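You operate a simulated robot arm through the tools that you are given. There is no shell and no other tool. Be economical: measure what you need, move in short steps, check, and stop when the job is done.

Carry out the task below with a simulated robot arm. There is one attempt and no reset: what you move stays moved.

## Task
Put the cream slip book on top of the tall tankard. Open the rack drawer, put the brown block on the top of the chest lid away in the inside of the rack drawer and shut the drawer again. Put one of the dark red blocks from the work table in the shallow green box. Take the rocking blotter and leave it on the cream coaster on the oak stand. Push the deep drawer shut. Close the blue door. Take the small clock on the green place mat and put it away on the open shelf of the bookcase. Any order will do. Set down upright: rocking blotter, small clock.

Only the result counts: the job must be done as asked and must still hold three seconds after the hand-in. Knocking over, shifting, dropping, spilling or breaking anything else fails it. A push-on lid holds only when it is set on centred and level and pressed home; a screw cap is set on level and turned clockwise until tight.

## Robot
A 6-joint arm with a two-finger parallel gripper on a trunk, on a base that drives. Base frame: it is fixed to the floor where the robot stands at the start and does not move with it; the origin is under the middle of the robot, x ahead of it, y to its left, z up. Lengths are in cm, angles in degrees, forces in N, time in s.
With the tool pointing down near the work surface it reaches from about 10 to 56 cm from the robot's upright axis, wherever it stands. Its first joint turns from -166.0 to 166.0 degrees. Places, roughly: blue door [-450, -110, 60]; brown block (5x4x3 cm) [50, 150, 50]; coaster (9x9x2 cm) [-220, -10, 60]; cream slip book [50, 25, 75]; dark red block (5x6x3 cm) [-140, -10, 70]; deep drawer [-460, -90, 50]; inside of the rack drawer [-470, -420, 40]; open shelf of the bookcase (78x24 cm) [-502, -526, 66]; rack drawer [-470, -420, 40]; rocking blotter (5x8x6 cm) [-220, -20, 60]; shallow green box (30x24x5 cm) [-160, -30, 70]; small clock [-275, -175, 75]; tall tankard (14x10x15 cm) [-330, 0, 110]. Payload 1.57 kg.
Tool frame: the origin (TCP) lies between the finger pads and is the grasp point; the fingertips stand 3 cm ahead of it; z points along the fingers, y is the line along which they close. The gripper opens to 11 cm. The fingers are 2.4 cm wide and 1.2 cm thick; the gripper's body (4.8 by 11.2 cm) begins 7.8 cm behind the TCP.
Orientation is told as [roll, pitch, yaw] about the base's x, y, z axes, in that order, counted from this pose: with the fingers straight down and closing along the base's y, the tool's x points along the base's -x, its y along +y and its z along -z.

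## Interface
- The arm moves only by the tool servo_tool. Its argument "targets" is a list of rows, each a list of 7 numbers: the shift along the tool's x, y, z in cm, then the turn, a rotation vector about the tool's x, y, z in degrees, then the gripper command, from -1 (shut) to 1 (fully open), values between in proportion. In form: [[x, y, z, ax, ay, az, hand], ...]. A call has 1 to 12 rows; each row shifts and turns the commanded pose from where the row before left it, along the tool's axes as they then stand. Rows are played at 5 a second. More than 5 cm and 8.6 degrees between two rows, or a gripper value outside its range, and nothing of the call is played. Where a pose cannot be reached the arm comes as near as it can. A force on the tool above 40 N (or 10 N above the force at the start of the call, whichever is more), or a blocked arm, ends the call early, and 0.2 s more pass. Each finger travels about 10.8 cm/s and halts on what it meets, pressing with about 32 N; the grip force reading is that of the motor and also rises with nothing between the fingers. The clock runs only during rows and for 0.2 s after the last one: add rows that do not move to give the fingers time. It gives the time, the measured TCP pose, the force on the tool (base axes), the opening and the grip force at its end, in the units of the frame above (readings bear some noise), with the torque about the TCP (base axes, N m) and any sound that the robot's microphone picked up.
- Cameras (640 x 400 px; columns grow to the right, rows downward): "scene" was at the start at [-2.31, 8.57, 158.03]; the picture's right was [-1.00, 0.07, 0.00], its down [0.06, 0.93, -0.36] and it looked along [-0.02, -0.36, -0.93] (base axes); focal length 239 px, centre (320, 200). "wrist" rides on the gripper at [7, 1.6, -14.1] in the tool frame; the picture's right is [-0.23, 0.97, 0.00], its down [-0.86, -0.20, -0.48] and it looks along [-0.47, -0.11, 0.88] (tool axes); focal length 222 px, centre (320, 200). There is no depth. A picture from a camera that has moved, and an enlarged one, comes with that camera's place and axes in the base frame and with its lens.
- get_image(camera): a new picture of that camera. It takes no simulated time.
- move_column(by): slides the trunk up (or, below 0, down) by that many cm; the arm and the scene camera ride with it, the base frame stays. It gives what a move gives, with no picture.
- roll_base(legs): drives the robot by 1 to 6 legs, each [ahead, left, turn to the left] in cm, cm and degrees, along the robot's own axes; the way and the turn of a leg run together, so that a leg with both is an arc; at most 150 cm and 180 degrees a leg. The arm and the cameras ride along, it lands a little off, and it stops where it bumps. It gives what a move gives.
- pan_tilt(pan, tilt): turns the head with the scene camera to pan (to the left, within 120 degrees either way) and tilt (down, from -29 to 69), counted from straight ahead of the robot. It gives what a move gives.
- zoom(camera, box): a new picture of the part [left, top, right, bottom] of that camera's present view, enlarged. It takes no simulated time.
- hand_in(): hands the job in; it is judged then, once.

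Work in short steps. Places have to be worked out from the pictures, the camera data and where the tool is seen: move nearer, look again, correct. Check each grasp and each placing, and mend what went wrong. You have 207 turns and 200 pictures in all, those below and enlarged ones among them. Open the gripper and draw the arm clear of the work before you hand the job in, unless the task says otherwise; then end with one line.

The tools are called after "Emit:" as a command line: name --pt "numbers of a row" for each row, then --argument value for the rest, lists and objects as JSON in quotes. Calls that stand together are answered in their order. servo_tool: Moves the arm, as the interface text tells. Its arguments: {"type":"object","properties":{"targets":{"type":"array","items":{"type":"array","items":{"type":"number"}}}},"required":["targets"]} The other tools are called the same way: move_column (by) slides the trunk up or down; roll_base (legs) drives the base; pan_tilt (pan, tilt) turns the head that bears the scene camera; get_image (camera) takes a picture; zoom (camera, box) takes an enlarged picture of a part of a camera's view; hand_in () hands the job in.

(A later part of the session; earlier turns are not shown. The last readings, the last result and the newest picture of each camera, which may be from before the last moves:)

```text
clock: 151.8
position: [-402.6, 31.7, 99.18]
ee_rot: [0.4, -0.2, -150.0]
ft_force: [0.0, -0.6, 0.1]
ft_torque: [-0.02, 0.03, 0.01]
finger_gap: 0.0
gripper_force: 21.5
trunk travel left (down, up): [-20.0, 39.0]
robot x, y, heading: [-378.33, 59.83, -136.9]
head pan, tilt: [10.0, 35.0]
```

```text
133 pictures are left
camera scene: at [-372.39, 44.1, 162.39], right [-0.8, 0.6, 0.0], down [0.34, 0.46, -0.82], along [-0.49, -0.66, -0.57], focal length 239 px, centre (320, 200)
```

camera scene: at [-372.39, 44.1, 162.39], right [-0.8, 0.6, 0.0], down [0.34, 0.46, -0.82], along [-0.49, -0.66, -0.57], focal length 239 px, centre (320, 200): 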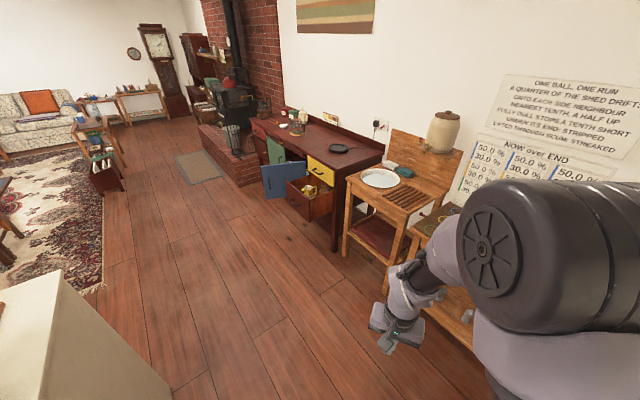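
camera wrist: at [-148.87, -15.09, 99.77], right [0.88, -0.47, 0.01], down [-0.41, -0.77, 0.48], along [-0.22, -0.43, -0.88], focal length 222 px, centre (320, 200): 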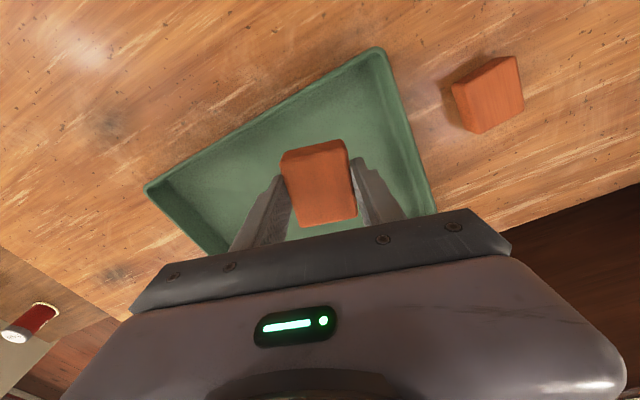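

Emit:
zoom --camera "scene" --box '[220, 90, 420, 260]'

```text
2.35 times, centred on (320, 175) of scene
camera zoom: at [-372.39, 44.1, 162.39], right [-0.8, 0.6, 0.0], down [0.34, 0.46, -0.82], along [-0.49, -0.66, -0.57], focal length 562 px, centre (320, 259)
```

zoom: 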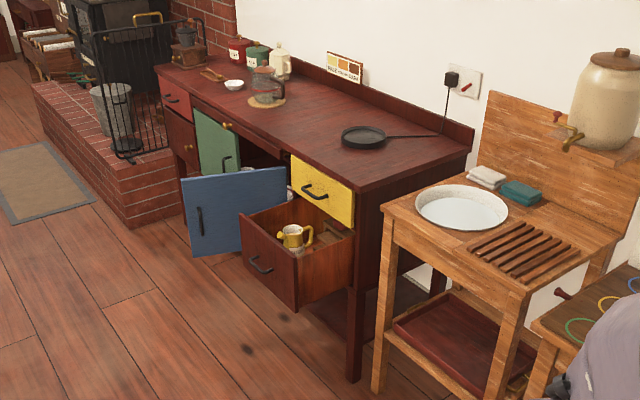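

Dresser front faces +x. Drive to about (-393,-85) facing it and look.

Emit:
roll_base --legs '[[108, 94, 0], [0, 0, -43]]'

Emit:
pan_tilt --pan 0 --tilt 45

Emit:
get_image --camera "scene"

```text
clock: 160.9
position: [-432.52, -83.96, 99.11]
ee_rot: [0.4, -0.2, 165.0]
ft_force: [-0.3, 0.3, 0.6]
ft_torque: [0.01, -0.02, 0.01]
finger_gap: 0.0
gripper_force: 21.4
trunk travel left (down, up): [-20.0, 39.0]
robot x, y, heading: [-395.22, -80.82, 178.3]
head pan, tilt: [10.0, 35.0]
```

```text
clock: 161.6
position: [-432.35, -83.93, 99.12]
ee_rot: [0.5, -0.2, 165.0]
ft_force: [-0.3, 0.9, -0.5]
ft_torque: [-0.02, -0.03, -0.01]
finger_gap: 0.01
gripper_force: 21.4
trunk travel left (down, up): [-20.0, 39.0]
robot x, y, heading: [-395.41, -80.88, 178.6]
head pan, tilt: [0.0, 45.0]
```

```text
131 pictures are left
camera scene: at [-401.82, -94.91, 160.92], right [0.03, 1.0, 0.0], down [0.71, -0.02, -0.71], along [-0.71, 0.02, -0.71], focal length 239 px, centre (320, 200)
```

scene: 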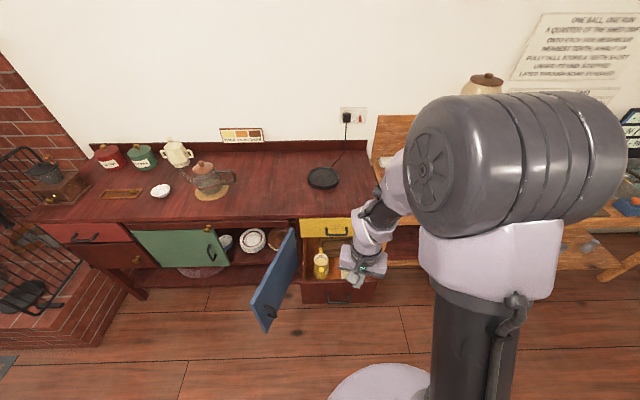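

Emit:
zoom --camera "scene" --box '[200, 200, 400, 340]'

Emit:
get_image --camera "wrist"

```text
2.86 times, centred on (300, 270) of scene
camera zoom: at [-401.82, -94.91, 160.92], right [0.03, 1.0, 0.0], down [0.71, -0.02, -0.71], along [-0.71, 0.02, -0.71], focal length 682 px, centre (377, 0)
```

zoom: 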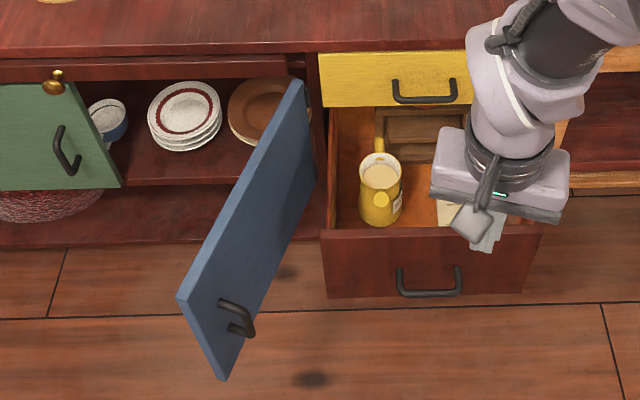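

```text
129 pictures are left
camera wrist: at [-426.08, -87.2, 113.27], right [-0.47, -0.88, 0.01], down [-0.77, 0.42, 0.48], along [-0.43, 0.22, -0.88], focal length 222 px, centre (320, 200)
```

wrist: 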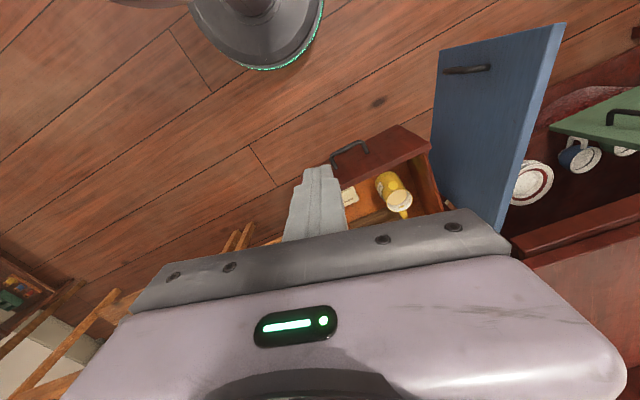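

Drawer front at x≈-447, panel z≈46–69, closed plane ≈-467; blue door hinge ≈(-467,-105), free edge ≈(-435,-117). Tilt the tool 35° forward to push with fingertips clear of the yellow handle.

Emit:
servo_tool --pt "0 0 0 0 0 -7.5 -1" --pt "0 0 0 0 0 -7.5 -1" --pt "0 0 0 0 -7 0 -1" --pt "0 0 0 0 -7 0 -1" --pt "0 0 0 0 -7 0 -1" --pt "0 0 0 0 -7 0 -1" --pt "0 0 0 0 -7 0 -1" --pt "0 0 0 0 0 0 -1"

Emit:
roll_base --legs '[[12, 3, 0]]'

```text
clock: 163.4
position: [-438.12, -84.9, 99.06]
ee_rot: [0.4, -35.4, 179.8]
ft_force: [0.1, 0.1, 0.7]
ft_torque: [0.0, 0.02, 0.01]
finger_gap: 0.0
gripper_force: 21.4
out of reach, approached as far as the arm can: row 5, 6, 7
trunk travel left (down, up): [-20.0, 39.0]
robot x, y, heading: [-395.35, -81.08, 178.3]
head pan, tilt: [0.0, 45.0]
```

```text
clock: 164.7
position: [-450.1, -87.37, 98.95]
ee_rot: [0.5, -35.2, 179.8]
ft_force: [0.1, 0.1, 0.2]
ft_torque: [0.01, -0.01, -0.02]
finger_gap: 0.0
gripper_force: 22.4
trunk travel left (down, up): [-20.0, 39.0]
robot x, y, heading: [-407.32, -83.76, 178.4]
head pan, tilt: [0.0, 45.0]
```

Too near for the tilt; back off, lower the trunk, then lower the arm.

Emit:
roll_base --legs '[[-16, 0, 0]]'

Emit:
move_column --by -20

Emit:
servo_tool --pt "2.6 0 3.67 0 0 0 -1" --pt "2.6 0 3.67 0 0 0 -1" --pt "2.6 0 3.67 0 0 0 -1" --pt "0 0 0 0 0 0 -1"

Emit:
get_image --camera "scene"

Emit:
get_image --camera "wrist"

```text
clock: 166.1
position: [-433.82, -87.76, 98.98]
ee_rot: [0.5, -35.3, 179.9]
ft_force: [-0.1, 0.0, 0.1]
ft_torque: [-0.02, 0.04, 0.01]
finger_gap: 0.0
gripper_force: 20.9
trunk travel left (down, up): [-20.0, 39.0]
robot x, y, heading: [-390.98, -84.11, 178.6]
head pan, tilt: [0.0, 45.0]
```

```text
clock: 168.2
position: [-433.82, -87.95, 79.02]
ee_rot: [0.4, -35.2, 179.9]
ft_force: [0.1, -0.2, 0.9]
ft_torque: [0.02, 0.05, 0.0]
finger_gap: 0.0
gripper_force: 21.4
trunk travel left (down, up): [0.0, 59.0]
robot x, y, heading: [-390.69, -84.27, 178.6]
head pan, tilt: [0.0, 45.0]
```

```text
clock: 169.2
position: [-433.71, -88.02, 65.56]
ee_rot: [0.4, -35.2, 179.9]
ft_force: [0.6, 0.2, 0.2]
ft_torque: [-0.02, -0.05, -0.01]
finger_gap: 0.04
gripper_force: 20.8
trunk travel left (down, up): [0.0, 59.0]
robot x, y, heading: [-390.85, -84.29, 178.4]
head pan, tilt: [0.0, 45.0]
```

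```text
128 pictures are left
camera scene: at [-397.54, -97.94, 140.92], right [0.03, 1.0, 0.0], down [0.71, -0.02, -0.71], along [-0.71, 0.02, -0.71], focal length 239 px, centre (320, 200)
```

scene: 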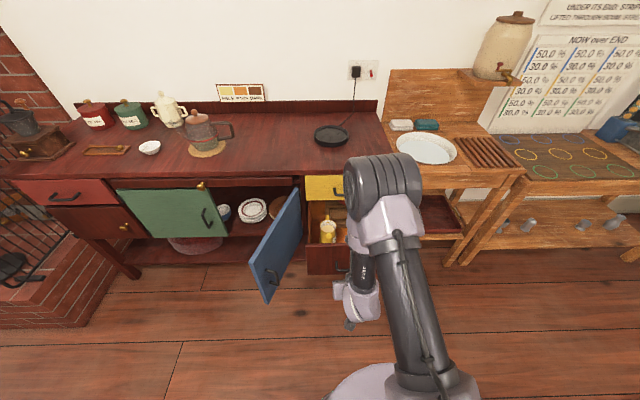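

```text
127 pictures are left
camera wrist: at [-419.92, -89.6, 73.06], right [-0.18, -0.97, 0.14], down [-0.42, 0.2, 0.88], along [-0.89, 0.1, -0.45], focal length 222 px, centre (320, 200)
```

wrist: 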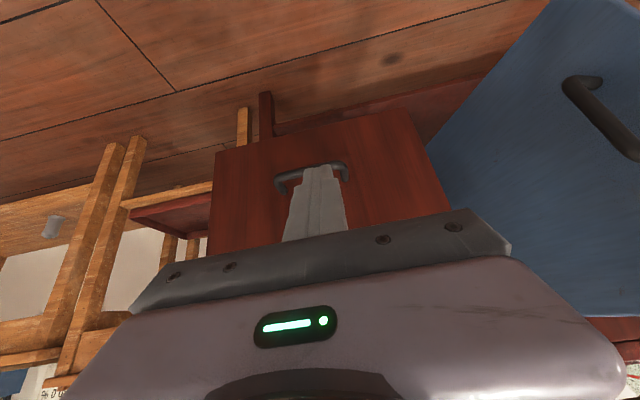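

Tip is at z≈63, above the handle (z≈55). Drive forward 10, just before contact, then push with the arm.

Emit:
roll_base --legs '[[10, 0, 0]]'

Emit:
servo_tool --pt "-1.63 0 1.15 0 0 0 -1" --pt "-1.63 0 1.15 0 0 0 -1" --pt "-1.63 0 1.15 0 0 0 -1" --pt "-1.63 0 1.15 0 0 0 -1" --pt "-1.63 0 1.15 0 0 0 -1"

Emit:
get_image --camera "scene"

```text
clock: 170.4
position: [-443.63, -87.78, 65.5]
ee_rot: [0.4, -35.2, 179.8]
ft_force: [-0.4, -0.4, 0.1]
ft_torque: [0.02, 0.0, 0.02]
finger_gap: 0.01
gripper_force: 21.2
trunk travel left (down, up): [0.0, 59.0]
robot x, y, heading: [-401.13, -83.82, 178.4]
head pan, tilt: [0.0, 45.0]
```

```text
clock: 171.6
position: [-453.77, -87.56, 65.57]
ee_rot: [0.4, -35.3, 179.9]
ft_force: [-0.1, -1.0, -0.3]
ft_torque: [0.01, -0.01, 0.03]
finger_gap: 0.0
gripper_force: 21.2
trunk travel left (down, up): [0.0, 59.0]
robot x, y, heading: [-401.08, -83.76, 178.4]
head pan, tilt: [0.0, 45.0]
```

```text
126 pictures are left
camera scene: at [-407.42, -97.67, 140.91], right [0.03, 1.0, 0.0], down [0.71, -0.02, -0.71], along [-0.71, 0.02, -0.71], focal length 239 px, centre (320, 200)
```

scene: 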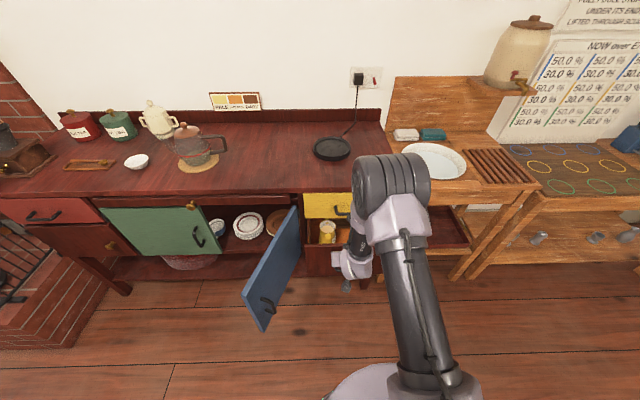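

Emit:
zoom --camera "scene" --box '[270, 180, 400, 310]'

Emit:
get_image --camera "wrist"

```text
3.08 times, centred on (335, 245) of scene
camera zoom: at [-407.42, -97.67, 140.91], right [0.03, 1.0, 0.0], down [0.71, -0.02, -0.71], along [-0.71, 0.02, -0.71], focal length 734 px, centre (274, 62)
```

zoom: 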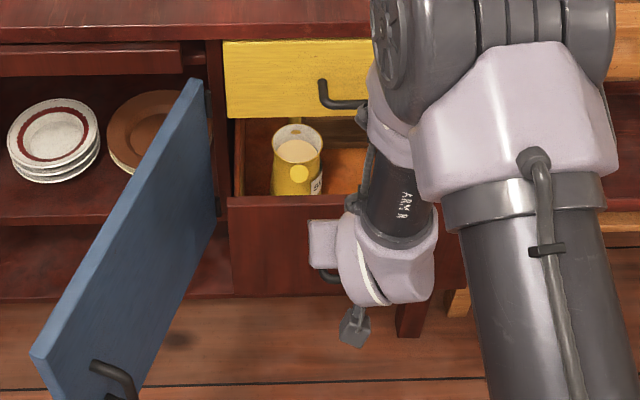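

```text
124 pictures are left
camera wrist: at [-439.94, -89.21, 73.14], right [-0.18, -0.97, 0.14], down [-0.42, 0.2, 0.88], along [-0.89, 0.1, -0.45], focal length 222 px, centre (320, 200)
```

wrist: 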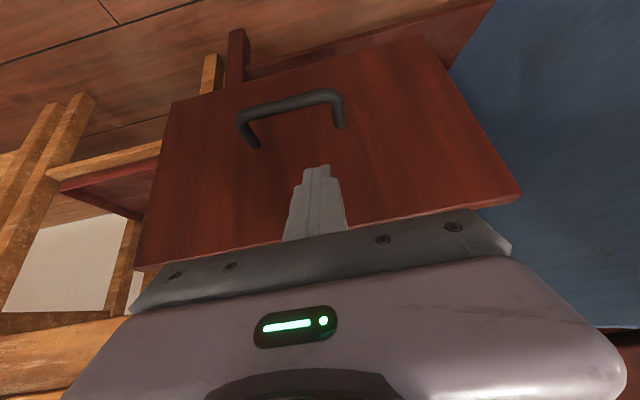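

The drawer seems to be moving with almost no resistance. Continue with the base 8 cm forward and check.

Emit:
roll_base --legs '[[8, 0, 0]]'

Emit:
zoom --camera "scene" --box '[220, 170, 400, 310]'

Emit:
get_image --camera "wrist"

```text
clock: 172.7
position: [-461.64, -87.46, 65.53]
ee_rot: [0.4, -35.2, 179.9]
ft_force: [-0.5, 0.1, -0.1]
ft_torque: [0.04, -0.01, -0.01]
finger_gap: 0.0
gripper_force: 21.5
trunk travel left (down, up): [0.0, 59.0]
robot x, y, heading: [-409.09, -83.97, 178.6]
head pan, tilt: [0.0, 45.0]
```

```text
2.86 times, centred on (310, 240) of scene
camera zoom: at [-415.31, -97.48, 140.91], right [0.03, 1.0, 0.0], down [0.71, -0.02, -0.71], along [-0.71, 0.02, -0.71], focal length 682 px, centre (349, 86)
```

zoom: 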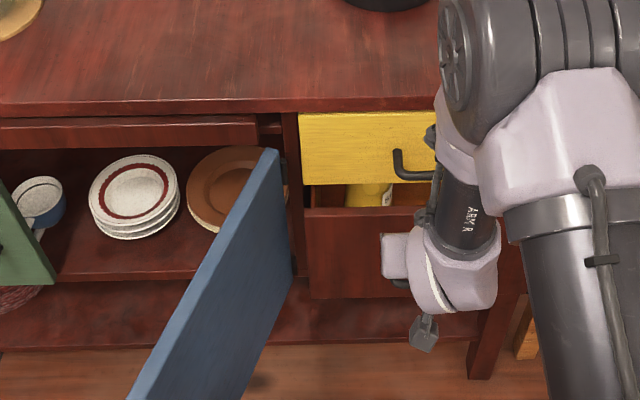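

```text
122 pictures are left
camera wrist: at [-447.78, -89.06, 73.12], right [-0.18, -0.97, 0.14], down [-0.42, 0.2, 0.88], along [-0.89, 0.1, -0.45], focal length 222 px, centre (320, 200)
```

wrist: 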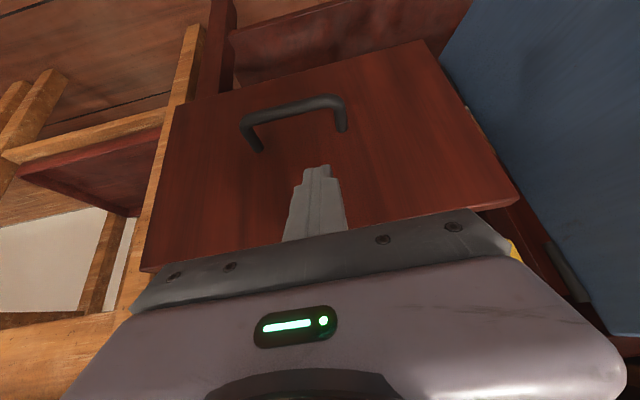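

Nearly closed. Push further in small amounts.

Emit:
roll_base --legs '[[4, 0, 0]]'

Emit:
servo_tool --pt "-0.8 0 0.57 0 0 0 -1" --pt "-0.8 0 0.57 0 0 0 -1" --pt "-0.8 0 0.57 0 0 0 -1" --pt "0 0 0 0 0 0 -1"

Emit:
zoom --camera "scene" --box '[220, 170, 400, 310]'

```text
clock: 173.5
position: [-465.48, -87.41, 65.62]
ee_rot: [0.5, -35.3, 179.9]
ft_force: [-0.6, -0.3, 0.6]
ft_torque: [-0.01, 0.02, -0.01]
finger_gap: 0.0
gripper_force: 21.1
trunk travel left (down, up): [0.0, 59.0]
robot x, y, heading: [-412.87, -83.87, 178.6]
head pan, tilt: [0.0, 45.0]
```

```text
clock: 174.0
position: [-465.87, -87.37, 65.33]
ee_rot: [0.4, -34.4, 179.9]
ft_force: [15.6, -0.4, 7.0]
ft_torque: [0.01, -0.11, 0.02]
finger_gap: 0.0
gripper_force: 21.3
trunk travel left (down, up): [0.0, 59.0]
robot x, y, heading: [-412.68, -83.45, 178.7]
head pan, tilt: [0.0, 45.0]
stopped in row 2: the force on the tool passed its limit at 51 N (the readings are from after the stop); the commanded pose is now the measured one
```

```text
2.86 times, centred on (310, 240) of scene
camera zoom: at [-418.96, -97.37, 140.93], right [0.03, 1.0, 0.0], down [0.71, -0.02, -0.71], along [-0.71, 0.02, -0.71], focal length 682 px, centre (349, 86)
```

zoom: 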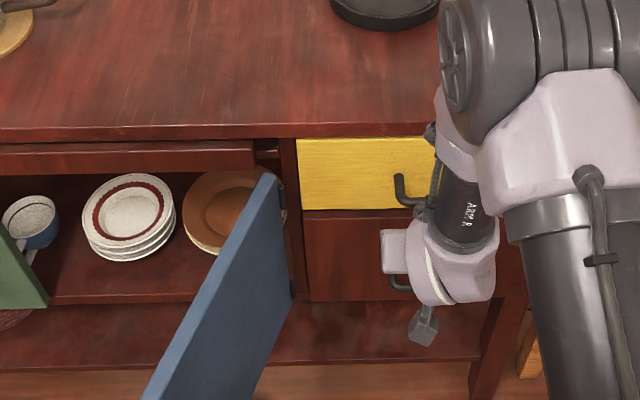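

Drawer is flush. Back away, raise a little, and shift toward the blue door's outer face.

Emit:
roll_base --legs '[[-21, 0, 0]]'

Emit:
servo_tool --pt "-2.02 0 -2.86 0 0 0 -1" --pt "-2.02 0 -2.86 0 0 0 -1" --pt "0 0 0 0 0 0 -1"

Emit:
roll_base --legs '[[0, 16, 0]]'

Emit:
get_image --camera "scene"

Emit:
get_image --camera "wrist"

```text
clock: 175.7
position: [-444.97, -87.66, 65.37]
ee_rot: [0.4, -34.6, 179.6]
ft_force: [-0.3, -0.8, 0.4]
ft_torque: [0.01, 0.01, 0.02]
finger_gap: 0.0
gripper_force: 21.6
trunk travel left (down, up): [0.0, 59.0]
robot x, y, heading: [-391.91, -84.07, 178.1]
head pan, tilt: [0.0, 45.0]
```

```text
clock: 176.5
position: [-445.11, -87.91, 72.04]
ee_rot: [0.4, -34.5, 179.8]
ft_force: [-0.1, -0.2, 0.4]
ft_torque: [-0.03, -0.01, 0.02]
finger_gap: 0.02
gripper_force: 21.2
trunk travel left (down, up): [0.0, 59.0]
robot x, y, heading: [-391.25, -84.13, 178.6]
head pan, tilt: [0.0, 45.0]
```

```text
clock: 177.9
position: [-445.34, -103.55, 72.02]
ee_rot: [0.4, -34.5, 179.4]
ft_force: [-0.3, -0.4, 0.1]
ft_torque: [-0.01, -0.01, 0.04]
finger_gap: 0.0
gripper_force: 21.8
trunk travel left (down, up): [0.0, 59.0]
robot x, y, heading: [-391.93, -100.16, 178.2]
head pan, tilt: [0.0, 45.0]
```

```text
120 pictures are left
camera scene: at [-398.51, -113.81, 140.91], right [0.03, 1.0, 0.0], down [0.71, -0.02, -0.71], along [-0.71, 0.02, -0.71], focal length 239 px, centre (320, 200)
```

scene: 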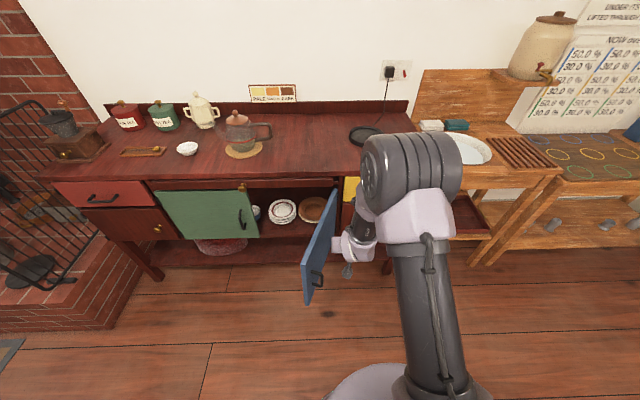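

```text
119 pictures are left
camera wrist: at [-431.84, -105.36, 79.83], right [-0.19, -0.97, 0.13], down [-0.43, 0.21, 0.88], along [-0.88, 0.11, -0.46], focal length 222 px, centre (320, 200)
```

wrist: 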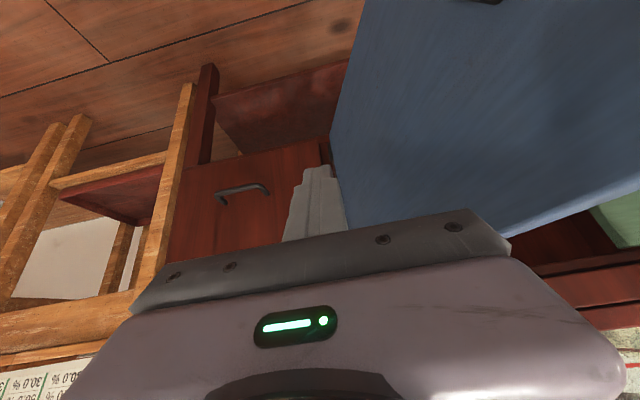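

Push toward −y with the arm in 2 cm steps.

Emit:
servo_tool --pt "0 2 0 0 0 0 -1" --pt "0 2 0 0 0 0 -1" --pt "0 2 0 0 0 0 -1" --pt "0 2 0 0 0 0 -1" --pt "0 2 0 0 0 0 -1" --pt "0 2 0 0 0 0 -1" --pt "0 2 0 0 0 0 -1"

Emit:
get_image --camera "scene"

Emit:
get_image --camera "wrist"

```text
clock: 179.5
position: [-445.67, -117.61, 72.17]
ee_rot: [0.5, -34.4, 179.5]
ft_force: [-0.3, 0.3, 0.6]
ft_torque: [0.02, 0.01, 0.0]
finger_gap: 0.0
gripper_force: 21.0
trunk travel left (down, up): [0.0, 59.0]
robot x, y, heading: [-391.82, -100.42, 178.4]
head pan, tilt: [0.0, 45.0]
```

```text
118 pictures are left
camera scene: at [-398.51, -113.81, 140.91], right [0.03, 1.0, 0.0], down [0.71, -0.02, -0.71], along [-0.71, 0.02, -0.71], focal length 239 px, centre (320, 200)
```

scene: 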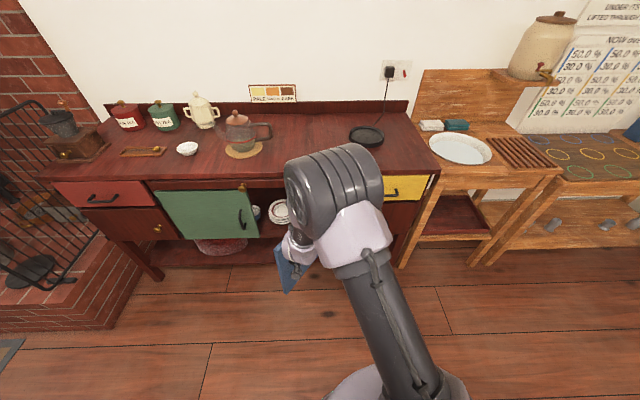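

```text
117 pictures are left
camera wrist: at [-431.9, -119.27, 79.92], right [-0.19, -0.97, 0.14], down [-0.43, 0.21, 0.88], along [-0.88, 0.11, -0.46], focal length 222 px, centre (320, 200)
```

wrist: 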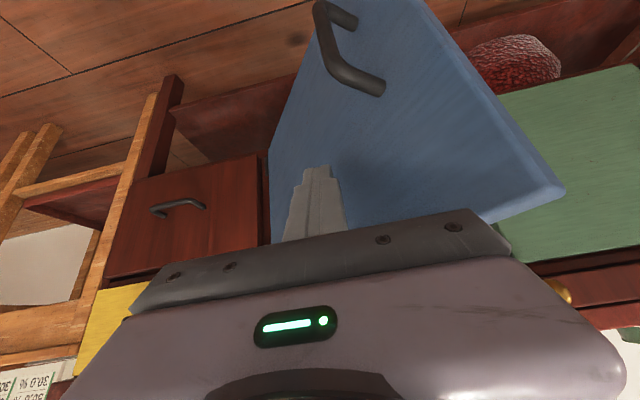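

Door swings with it. Continue with the base, forward and left.

Emit:
roll_base --legs '[[10, 5, 0]]'

Emit:
roll_base --legs '[[6, 1, 0]]'

Emit:
get_image --camera "scene"

Emit:
get_image --camera "wrist"

```text
clock: 180.7
position: [-455.43, -122.46, 72.13]
ee_rot: [0.4, -34.4, 179.6]
ft_force: [0.4, 0.1, -0.4]
ft_torque: [-0.02, -0.02, 0.0]
finger_gap: 0.01
gripper_force: 21.4
trunk travel left (down, up): [0.0, 59.0]
robot x, y, heading: [-401.95, -104.77, 178.1]
head pan, tilt: [0.0, 45.0]
```

```text
clock: 181.7
position: [-461.64, -123.12, 72.13]
ee_rot: [0.4, -34.6, 179.6]
ft_force: [0.2, 0.8, -0.4]
ft_torque: [0.01, 0.01, 0.01]
finger_gap: 0.0
gripper_force: 21.4
trunk travel left (down, up): [0.0, 59.0]
robot x, y, heading: [-408.62, -105.77, 178.5]
head pan, tilt: [0.0, 45.0]
```

```text
116 pictures are left
camera scene: at [-414.52, -119.33, 140.91], right [0.03, 1.0, 0.0], down [0.71, -0.02, -0.71], along [-0.71, 0.02, -0.71], focal length 239 px, centre (320, 200)
```

scene: 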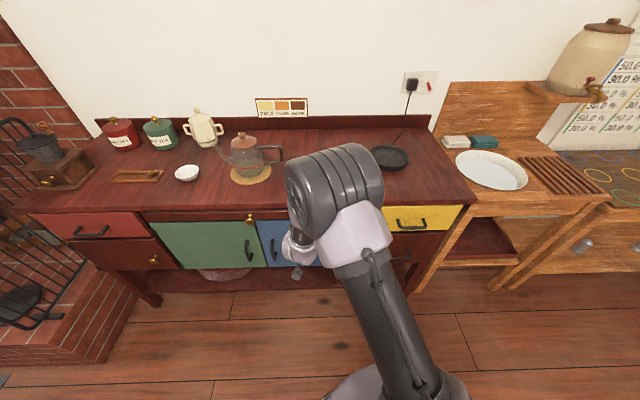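

```text
115 pictures are left
camera wrist: at [-447.91, -124.8, 79.91], right [-0.19, -0.97, 0.13], down [-0.43, 0.21, 0.88], along [-0.88, 0.11, -0.46], focal length 222 px, centre (320, 200)
```

wrist: 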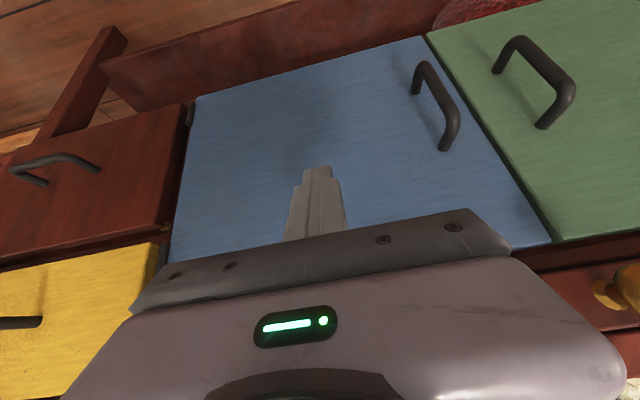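

Almost closed; push home gently until contact force.

Emit:
servo_tool --pt "-0.8 0 0.57 0 0 0 -1" --pt "-0.8 0 0.57 0 0 0 -1" --pt "-0.8 0 0.57 0 0 0 -1" --pt "-0.8 0 0.57 0 0 0 -1" --pt "-0.8 0 0.57 0 0 0 -1" --pt "-0.8 0 0.57 0 0 0 -1" --pt "-0.8 0 0.57 0 0 0 -1"

Emit:
get_image --camera "wrist"

```text
clock: 182.9
position: [-465.91, -123.14, 71.77]
ee_rot: [0.5, -33.7, 179.6]
ft_force: [18.5, 2.1, 7.4]
ft_torque: [-0.01, -0.13, -0.08]
finger_gap: 0.0
gripper_force: 21.3
trunk travel left (down, up): [0.0, 59.0]
robot x, y, heading: [-407.69, -105.49, 178.5]
head pan, tilt: [0.0, 45.0]
stopped in row 6: the force on the tool passed its limit at 54 N (the readings are from after the stop); the commanded pose is now the measured one
```

```text
114 pictures are left
camera wrist: at [-452.34, -124.81, 79.74], right [-0.19, -0.97, 0.13], down [-0.44, 0.21, 0.87], along [-0.88, 0.11, -0.47], focal length 222 px, centre (320, 200)
```

wrist: 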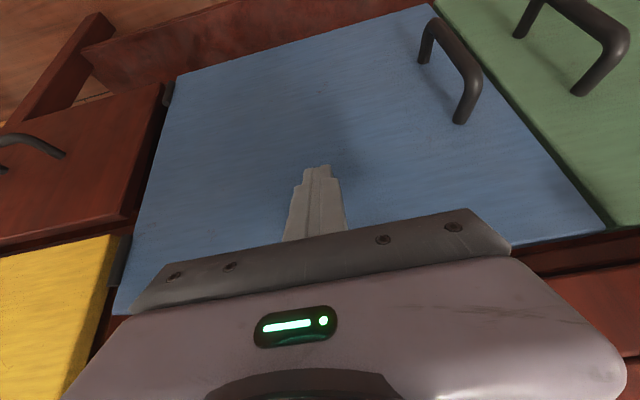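

Door is home. Back off and verify both.

Emit:
roll_base --legs '[[-35, 0, 0]]'

Emit:
zoom --camera "scene" --box '[140, 130, 420, 290]'

Emit:
get_image --camera "wrist"

```text
clock: 185.2
position: [-430.3, -124.19, 71.95]
ee_rot: [0.4, -33.8, 179.5]
ft_force: [-0.3, 0.0, 0.0]
ft_torque: [0.0, -0.02, -0.01]
finger_gap: 0.0
gripper_force: 21.4
trunk travel left (down, up): [0.0, 59.0]
robot x, y, heading: [-372.26, -106.47, 178.2]
head pan, tilt: [0.0, 45.0]
```

```text
2.29 times, centred on (280, 210) of scene
camera zoom: at [-378.57, -120.37, 140.92], right [0.03, 1.0, 0.0], down [0.71, -0.02, -0.71], along [-0.71, 0.02, -0.71], focal length 545 px, centre (411, 177)
```

zoom: 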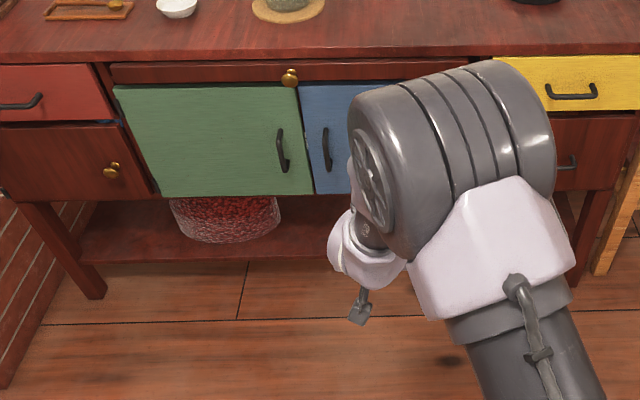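

```text
112 pictures are left
camera wrist: at [-416.73, -125.79, 79.69], right [-0.19, -0.97, 0.13], down [-0.44, 0.21, 0.87], along [-0.88, 0.11, -0.47], focal length 222 px, centre (320, 200)
```

wrist: 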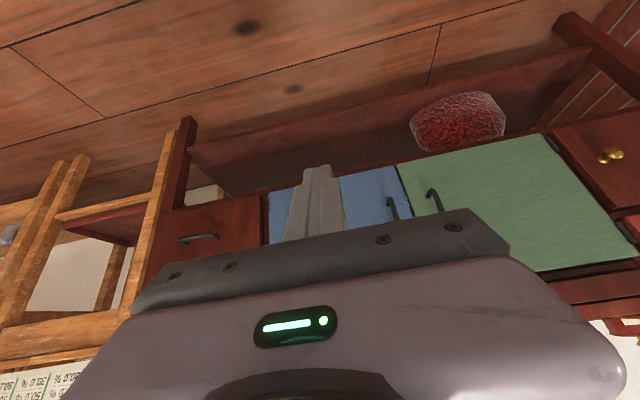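

Both closed. Restore trunk and vertical tool, then turn toward the dining table.

Emit:
move_column --by 20

Emit:
servo_tool --pt "3 0 -3 0 7 0 -1" --pt "3 0 -3 0 7 0 -1" --pt "3 0 -2 0 7 0 -1" --pt "3 0 -1 0 7 0 0" --pt "3 0 0 0 5.8 0 1" --pt "0 0 0 0 0 0 1"

Emit:
roll_base --legs '[[0, 0, 147]]'

Emit:
pan_tilt --pan 0 --tilt 35

Emit:
get_image --camera "scene"

```text
clock: 187.4
position: [-430.3, -124.07, 91.71]
ee_rot: [0.4, -33.8, 179.5]
ft_force: [0.3, 0.2, 0.9]
ft_torque: [0.01, 0.0, -0.02]
finger_gap: 0.0
gripper_force: 21.7
trunk travel left (down, up): [-20.0, 39.0]
robot x, y, heading: [-371.91, -107.04, 178.1]
head pan, tilt: [0.0, 45.0]
```

```text
clock: 188.8
position: [-410.03, -123.07, 91.22]
ee_rot: [-1.7, -5.8, 179.7]
ft_force: [-0.2, 0.0, -0.4]
ft_torque: [-0.01, -0.03, -0.01]
finger_gap: 11.0
gripper_force: 0.1
out of reach, approached as far as the arm can: row 4, 5
trunk travel left (down, up): [-20.0, 39.0]
robot x, y, heading: [-372.04, -106.81, 178.3]
head pan, tilt: [0.0, 45.0]
```

```text
clock: 195.4
position: [-330.96, -112.16, 91.18]
ee_rot: [-1.6, -5.7, -31.1]
ft_force: [0.7, 0.3, 0.0]
ft_torque: [-0.02, -0.03, 0.01]
finger_gap: 11.04
gripper_force: 0.0
trunk travel left (down, up): [-20.0, 39.0]
robot x, y, heading: [-372.14, -106.73, -32.7]
head pan, tilt: [0.0, 45.0]
```

```text
clock: 196.1
position: [-331.19, -112.09, 91.17]
ee_rot: [-1.7, -5.7, -31.0]
ft_force: [0.3, -0.8, 0.4]
ft_torque: [0.0, -0.01, -0.02]
finger_gap: 11.01
gripper_force: 0.1
trunk travel left (down, up): [-20.0, 39.0]
robot x, y, heading: [-371.99, -106.9, -32.5]
head pan, tilt: [0.0, 35.0]
```

```text
111 pictures are left
camera scene: at [-358.76, -98.41, 162.39], right [-0.54, -0.84, 0.0], down [-0.48, 0.31, -0.82], along [0.69, -0.44, -0.57], focal length 239 px, centre (320, 200)
```

scene: 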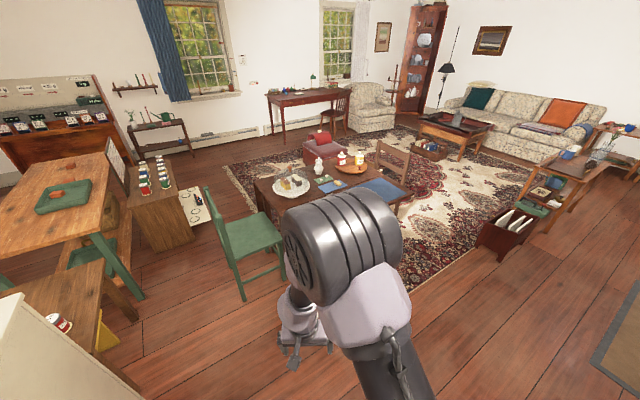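

Emit:
zoom --camera "scene" --box '[230, 120, 430, 260]'

```text
2.86 times, centred on (330, 190) of scene
camera zoom: at [-358.76, -98.41, 162.39], right [-0.54, -0.84, 0.0], down [-0.48, 0.31, -0.82], along [0.69, -0.44, -0.57], focal length 682 px, centre (291, 229)
```

zoom: 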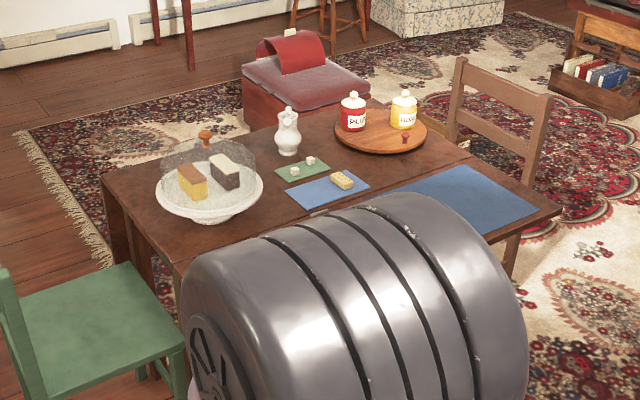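

The arm hides the near part of the table. Turn the body right and pan the head left to see past it.

Emit:
roll_base --legs '[[20, 0, -55]]'

Emit:
pan_tilt --pan 50 --tilt 38

Emit:
get_image --camera "scene"

```text
clock: 199.0
position: [-344.28, -160.42, 91.26]
ee_rot: [-1.7, -5.8, -87.1]
ft_force: [0.7, 0.4, 0.9]
ft_torque: [0.01, -0.01, 0.01]
finger_gap: 10.98
gripper_force: 0.0
trunk travel left (down, up): [-20.0, 39.0]
robot x, y, heading: [-362.56, -123.25, -88.5]
head pan, tilt: [0.0, 35.0]
```

```text
clock: 200.2
position: [-344.21, -160.29, 91.18]
ee_rot: [-1.6, -5.7, -87.1]
ft_force: [0.1, -0.4, 0.0]
ft_torque: [-0.03, -0.01, 0.0]
finger_gap: 11.02
gripper_force: 0.0
trunk travel left (down, up): [-20.0, 39.0]
robot x, y, heading: [-362.94, -123.02, -88.6]
head pan, tilt: [50.0, 38.0]
```

```text
109 pictures are left
camera scene: at [-341.93, -126.2, 161.94], right [-0.62, -0.78, 0.0], down [-0.48, 0.38, -0.79], along [0.62, -0.49, -0.62], focal length 239 px, centre (320, 200)
```

scene: 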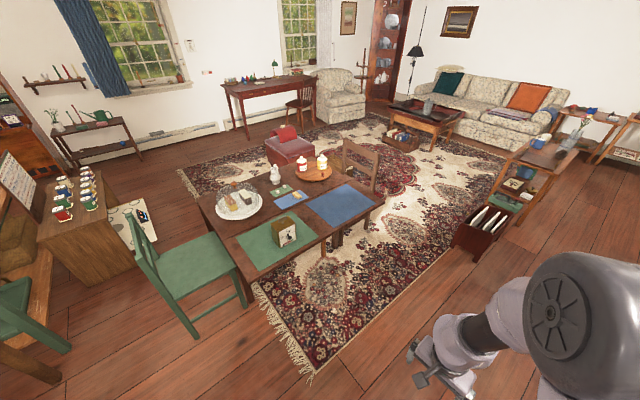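

Emit:
zoom --camera "scene" --box '[190, 160, 390, 290]'

```text
3.08 times, centred on (290, 225) of scene
camera zoom: at [-341.93, -126.2, 161.94], right [-0.62, -0.78, 0.0], down [-0.48, 0.38, -0.79], along [0.62, -0.49, -0.62], focal length 734 px, centre (412, 123)
```

zoom: 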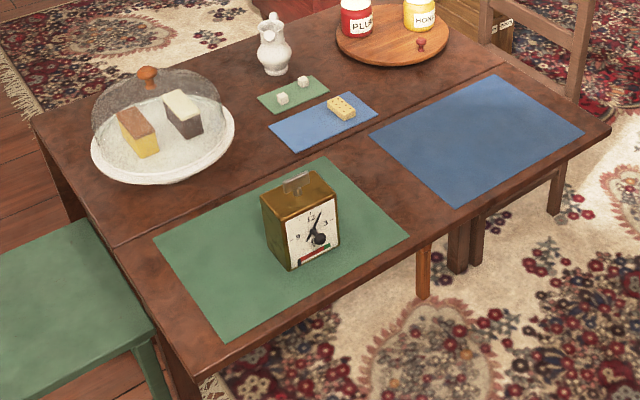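

Clock: x≈-272…-266, y≈-158…-167, dial facing −x. Before choosing a grip, look at the bookcase and rack (direction −y).

Emit:
pan_tilt --pan -20 --tilt 15

Emit:
get_image --camera "scene"

Emit:
zoom --camera "scene" --box '[200, 90, 440, 240]'

```text
clock: 201.6
position: [-344.34, -160.42, 91.24]
ee_rot: [-1.7, -5.7, -87.1]
ft_force: [0.1, -0.4, -0.2]
ft_torque: [-0.01, 0.01, 0.02]
finger_gap: 10.98
gripper_force: 0.0
trunk travel left (down, up): [-20.0, 39.0]
robot x, y, heading: [-363.08, -123.58, -88.7]
head pan, tilt: [-20.0, 15.0]
```

```text
107 pictures are left
camera scene: at [-351.64, -129.68, 165.59], right [-0.95, 0.32, 0.0], down [0.08, 0.25, -0.97], along [-0.31, -0.92, -0.26], focal length 239 px, centre (320, 200)
```

scene: 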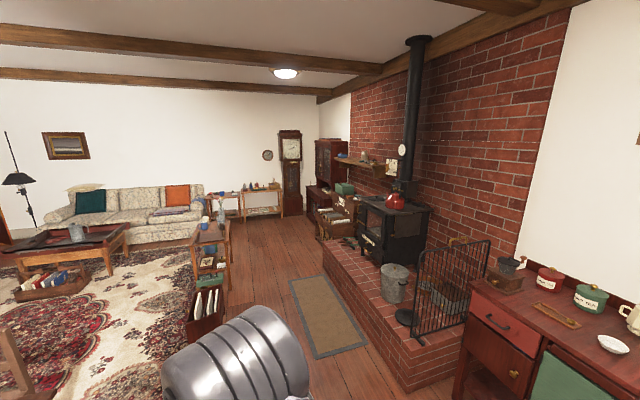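

```text
2.67 times, centred on (320, 165) of scene
camera zoom: at [-351.64, -129.68, 165.59], right [-0.95, 0.32, 0.0], down [0.08, 0.25, -0.97], along [-0.31, -0.92, -0.26], focal length 636 px, centre (320, 293)
```

zoom: 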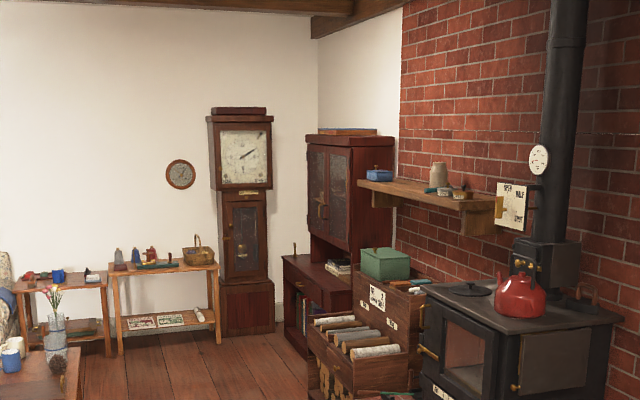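

The bookcase's shelf sits under an upper cabinet, so I'll grip the clock by its sides with the tool tilted forward. Drive to the table's west side facing +x.

Emit:
roll_base --legs '[[0, 0, 88.5], [36, -40, 0]]'

Emit:
servo_tool --pt "0 0 0 0 -7.3 0 1" --pt "0 0 0 0 -7.3 0 1" --pt "0 0 0 0 -7.3 0 1" --pt "0 0 0 0 -7.3 0 1" --pt "0 0 0 0 0 0 1"

Emit:
pan_tilt --pan 0 --tilt 50

Emit:
get_image --camera "scene"

Emit:
get_image --camera "wrist"

```text
clock: 208.5
position: [-288.19, -145.8, 91.3]
ee_rot: [-1.8, -5.8, 2.2]
ft_force: [-0.3, -0.3, -0.1]
ft_torque: [-0.01, 0.0, 0.0]
finger_gap: 10.99
gripper_force: 0.0
trunk travel left (down, up): [-20.0, 39.0]
robot x, y, heading: [-325.24, -163.49, 0.7]
head pan, tilt: [-20.0, 15.0]
```

```text
clock: 209.7
position: [-287.99, -147.23, 91.22]
ee_rot: [-5.4, -23.9, 3.5]
ft_force: [0.9, 0.9, -0.1]
ft_torque: [0.03, 0.02, 0.01]
finger_gap: 10.98
gripper_force: 0.1
out of reach, approached as far as the arm can: row 1, 2, 3
trunk travel left (down, up): [-20.0, 39.0]
robot x, y, heading: [-325.46, -163.74, 0.7]
head pan, tilt: [-20.0, 15.0]
```

```text
clock: 210.7
position: [-288.0, -147.14, 91.27]
ee_rot: [-5.3, -23.9, 3.5]
ft_force: [-0.1, -0.5, 0.4]
ft_torque: [-0.03, 0.01, -0.01]
finger_gap: 10.98
gripper_force: 0.0
trunk travel left (down, up): [-20.0, 39.0]
robot x, y, heading: [-325.65, -164.13, 0.8]
head pan, tilt: [0.0, 50.0]
```

```text
105 pictures are left
camera scene: at [-319.88, -149.55, 160.23], right [0.01, -1.0, 0.0], down [-0.77, -0.01, -0.64], along [0.64, 0.01, -0.77], focal length 239 px, centre (320, 200)
```

scene: 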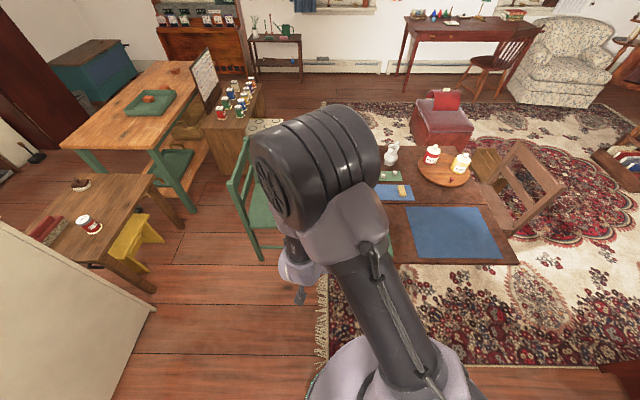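

```text
104 pictures are left
camera wrist: at [-300.27, -145.01, 101.1], right [0.19, 0.98, 0.01], down [0.59, -0.12, 0.8], along [0.79, -0.14, -0.6], focal length 222 px, centre (320, 200)
```

wrist: 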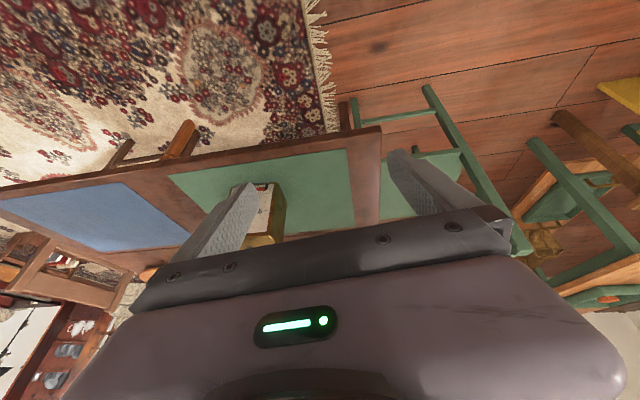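

Extend toward the clock's y, then complete the tilt and level the roll.

Emit:
servo_tool --pt "-2.8 -3.85 -0.7 0 0 0 1" --pt "-2.8 -3.85 -0.7 0 0 0 1" --pt "-2.8 -3.85 -0.7 0 0 0 1" --pt "-2.8 -3.85 -0.7 0 0 0 1" --pt "0 0 0 -2.5 -5.5 1.1 1" --pt "0 0 0 -2.4 -5.5 1.1 1" --pt "0 0 0 0 0 0 1"

Emit:
get_image --camera "wrist"

Emit:
get_image --camera "scene"

```text
clock: 212.3
position: [-278.7, -162.34, 99.53]
ee_rot: [-2.6, -31.8, 2.4]
ft_force: [0.1, 0.2, 0.2]
ft_torque: [-0.01, -0.02, -0.01]
finger_gap: 11.02
gripper_force: 0.2
out of reach, approached as far as the arm can: row 5
trunk travel left (down, up): [-20.0, 39.0]
robot x, y, heading: [-324.99, -163.96, 0.5]
head pan, tilt: [0.0, 50.0]
```

```text
103 pictures are left
camera wrist: at [-292.11, -160.62, 107.83], right [0.18, 0.98, 0.08], down [0.48, -0.16, 0.87], along [0.86, -0.11, -0.49], focal length 222 px, centre (320, 200)
```

wrist: 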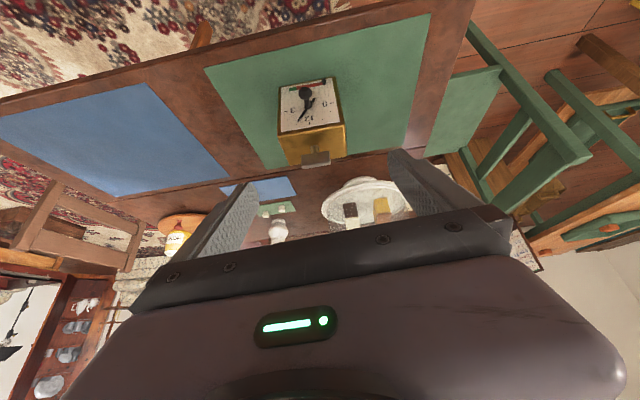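

```text
102 pictures are left
camera scene: at [-319.87, -149.52, 160.22], right [0.01, -1.0, 0.0], down [-0.77, -0.01, -0.64], along [0.64, 0.01, -0.77], focal length 239 px, centre (320, 200)
```

scene: 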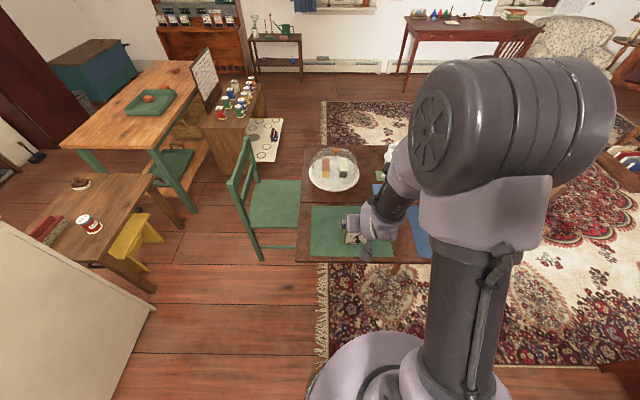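

Emit:
zoom --camera "wrist" --box '[250, 60, 380, 180]'

Emit:
zoom --camera "scene" --box '[290, 180, 420, 280]'

```text
3.33 times, centred on (315, 120) of wrist
camera zoom: at [-292.11, -160.62, 107.83], right [0.18, 0.98, 0.08], down [0.48, -0.16, 0.87], along [0.86, -0.11, -0.49], focal length 740 px, centre (337, 467)
```

zoom: 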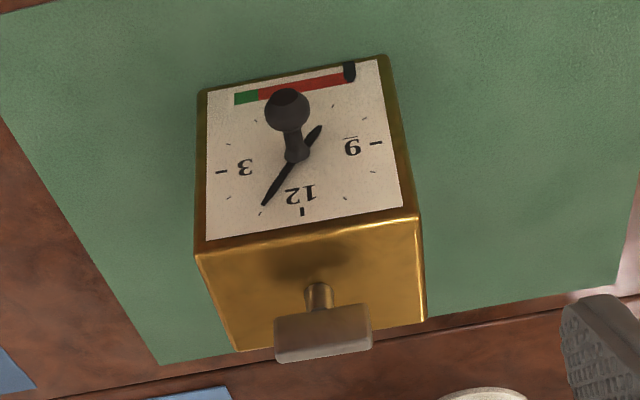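

```text
4.00 times, centred on (355, 230) of scene
camera zoom: at [-319.87, -149.52, 160.22], right [0.01, -1.0, 0.0], down [-0.77, -0.01, -0.64], along [0.64, 0.01, -0.77], focal length 954 px, centre (180, 80)
```

zoom: 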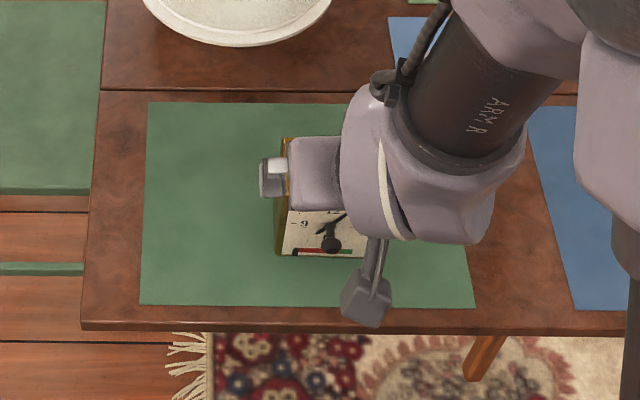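

Clock: x −272.3…−266.2, y −167.9…−159.2, z 76–86, plunger to ~89.5. Move base 6 forward and fix the orientation.

Emit:
roll_base --legs '[[6, 0, 0]]'

Emit:
servo_tool --pt "0 0 0 -0.9 -3 3.4 1" --pt "0 0 0 0 0 0 1"

```text
clock: 213.3
position: [-272.58, -162.12, 99.54]
ee_rot: [-2.7, -31.8, 2.5]
ft_force: [0.0, 0.9, -0.3]
ft_torque: [-0.01, 0.02, 0.01]
finger_gap: 11.0
gripper_force: 0.0
trunk travel left (down, up): [-20.0, 39.0]
robot x, y, heading: [-319.34, -163.68, 0.9]
head pan, tilt: [0.0, 50.0]
```

```text
clock: 213.9
position: [-272.55, -162.23, 99.59]
ee_rot: [0.5, -35.0, -1.6]
ft_force: [0.1, 0.1, 0.6]
ft_torque: [0.02, 0.02, -0.01]
finger_gap: 11.01
gripper_force: 0.1
trunk travel left (down, up): [-20.0, 39.0]
robot x, y, heading: [-319.55, -163.85, 0.7]
head pan, tilt: [0.0, 50.0]
```

Emit:
servo_tool --pt "-2.55 -1.25 1.8 0 0 0 1" --pt "1.15 0 1.64 0 0 0 1" --pt "1.15 0 1.64 0 0 0 1" --pt "1.15 0 1.64 0 0 0 1" --pt "1.15 0 1.64 0 0 0 1" --pt "0 0 0 0 0 0 1"

Emit:
get_image --camera "wrist"

Emit:
zoom --camera "scene" --box '[290, 180, 420, 280]'

```text
clock: 215.3
position: [-269.51, -163.46, 91.33]
ee_rot: [0.4, -34.9, -1.7]
ft_force: [0.2, -0.6, 0.2]
ft_torque: [0.03, -0.02, -0.04]
finger_gap: 11.01
gripper_force: 0.0
trunk travel left (down, up): [-20.0, 39.0]
robot x, y, heading: [-319.78, -163.76, 0.7]
head pan, tilt: [0.0, 50.0]
```

```text
99 pictures are left
camera wrist: at [-283.28, -161.54, 99.04], right [0.21, 0.97, 0.14], down [0.42, -0.21, 0.88], along [0.88, -0.13, -0.45], focal length 222 px, centre (320, 200)
```

wrist: 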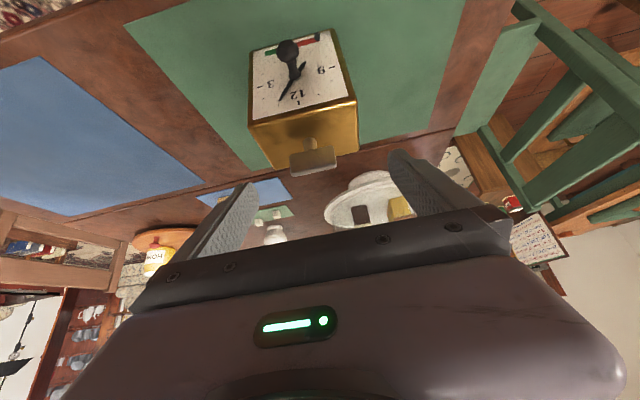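

```text
4.00 times, centred on (355, 230) of scene
camera zoom: at [-313.85, -149.46, 160.23], right [0.01, -1.0, 0.0], down [-0.77, -0.01, -0.64], along [0.64, 0.01, -0.77], focal length 954 px, centre (180, 80)
```

zoom: 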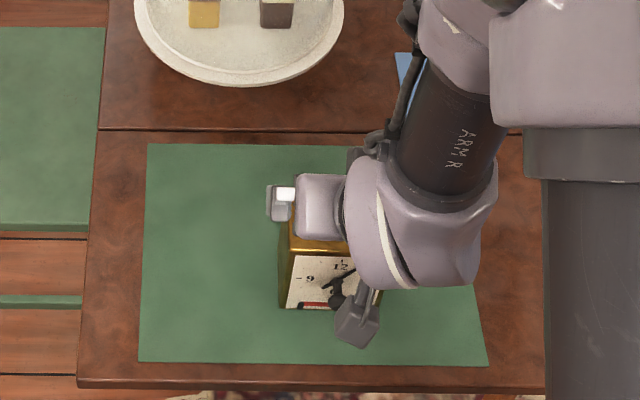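

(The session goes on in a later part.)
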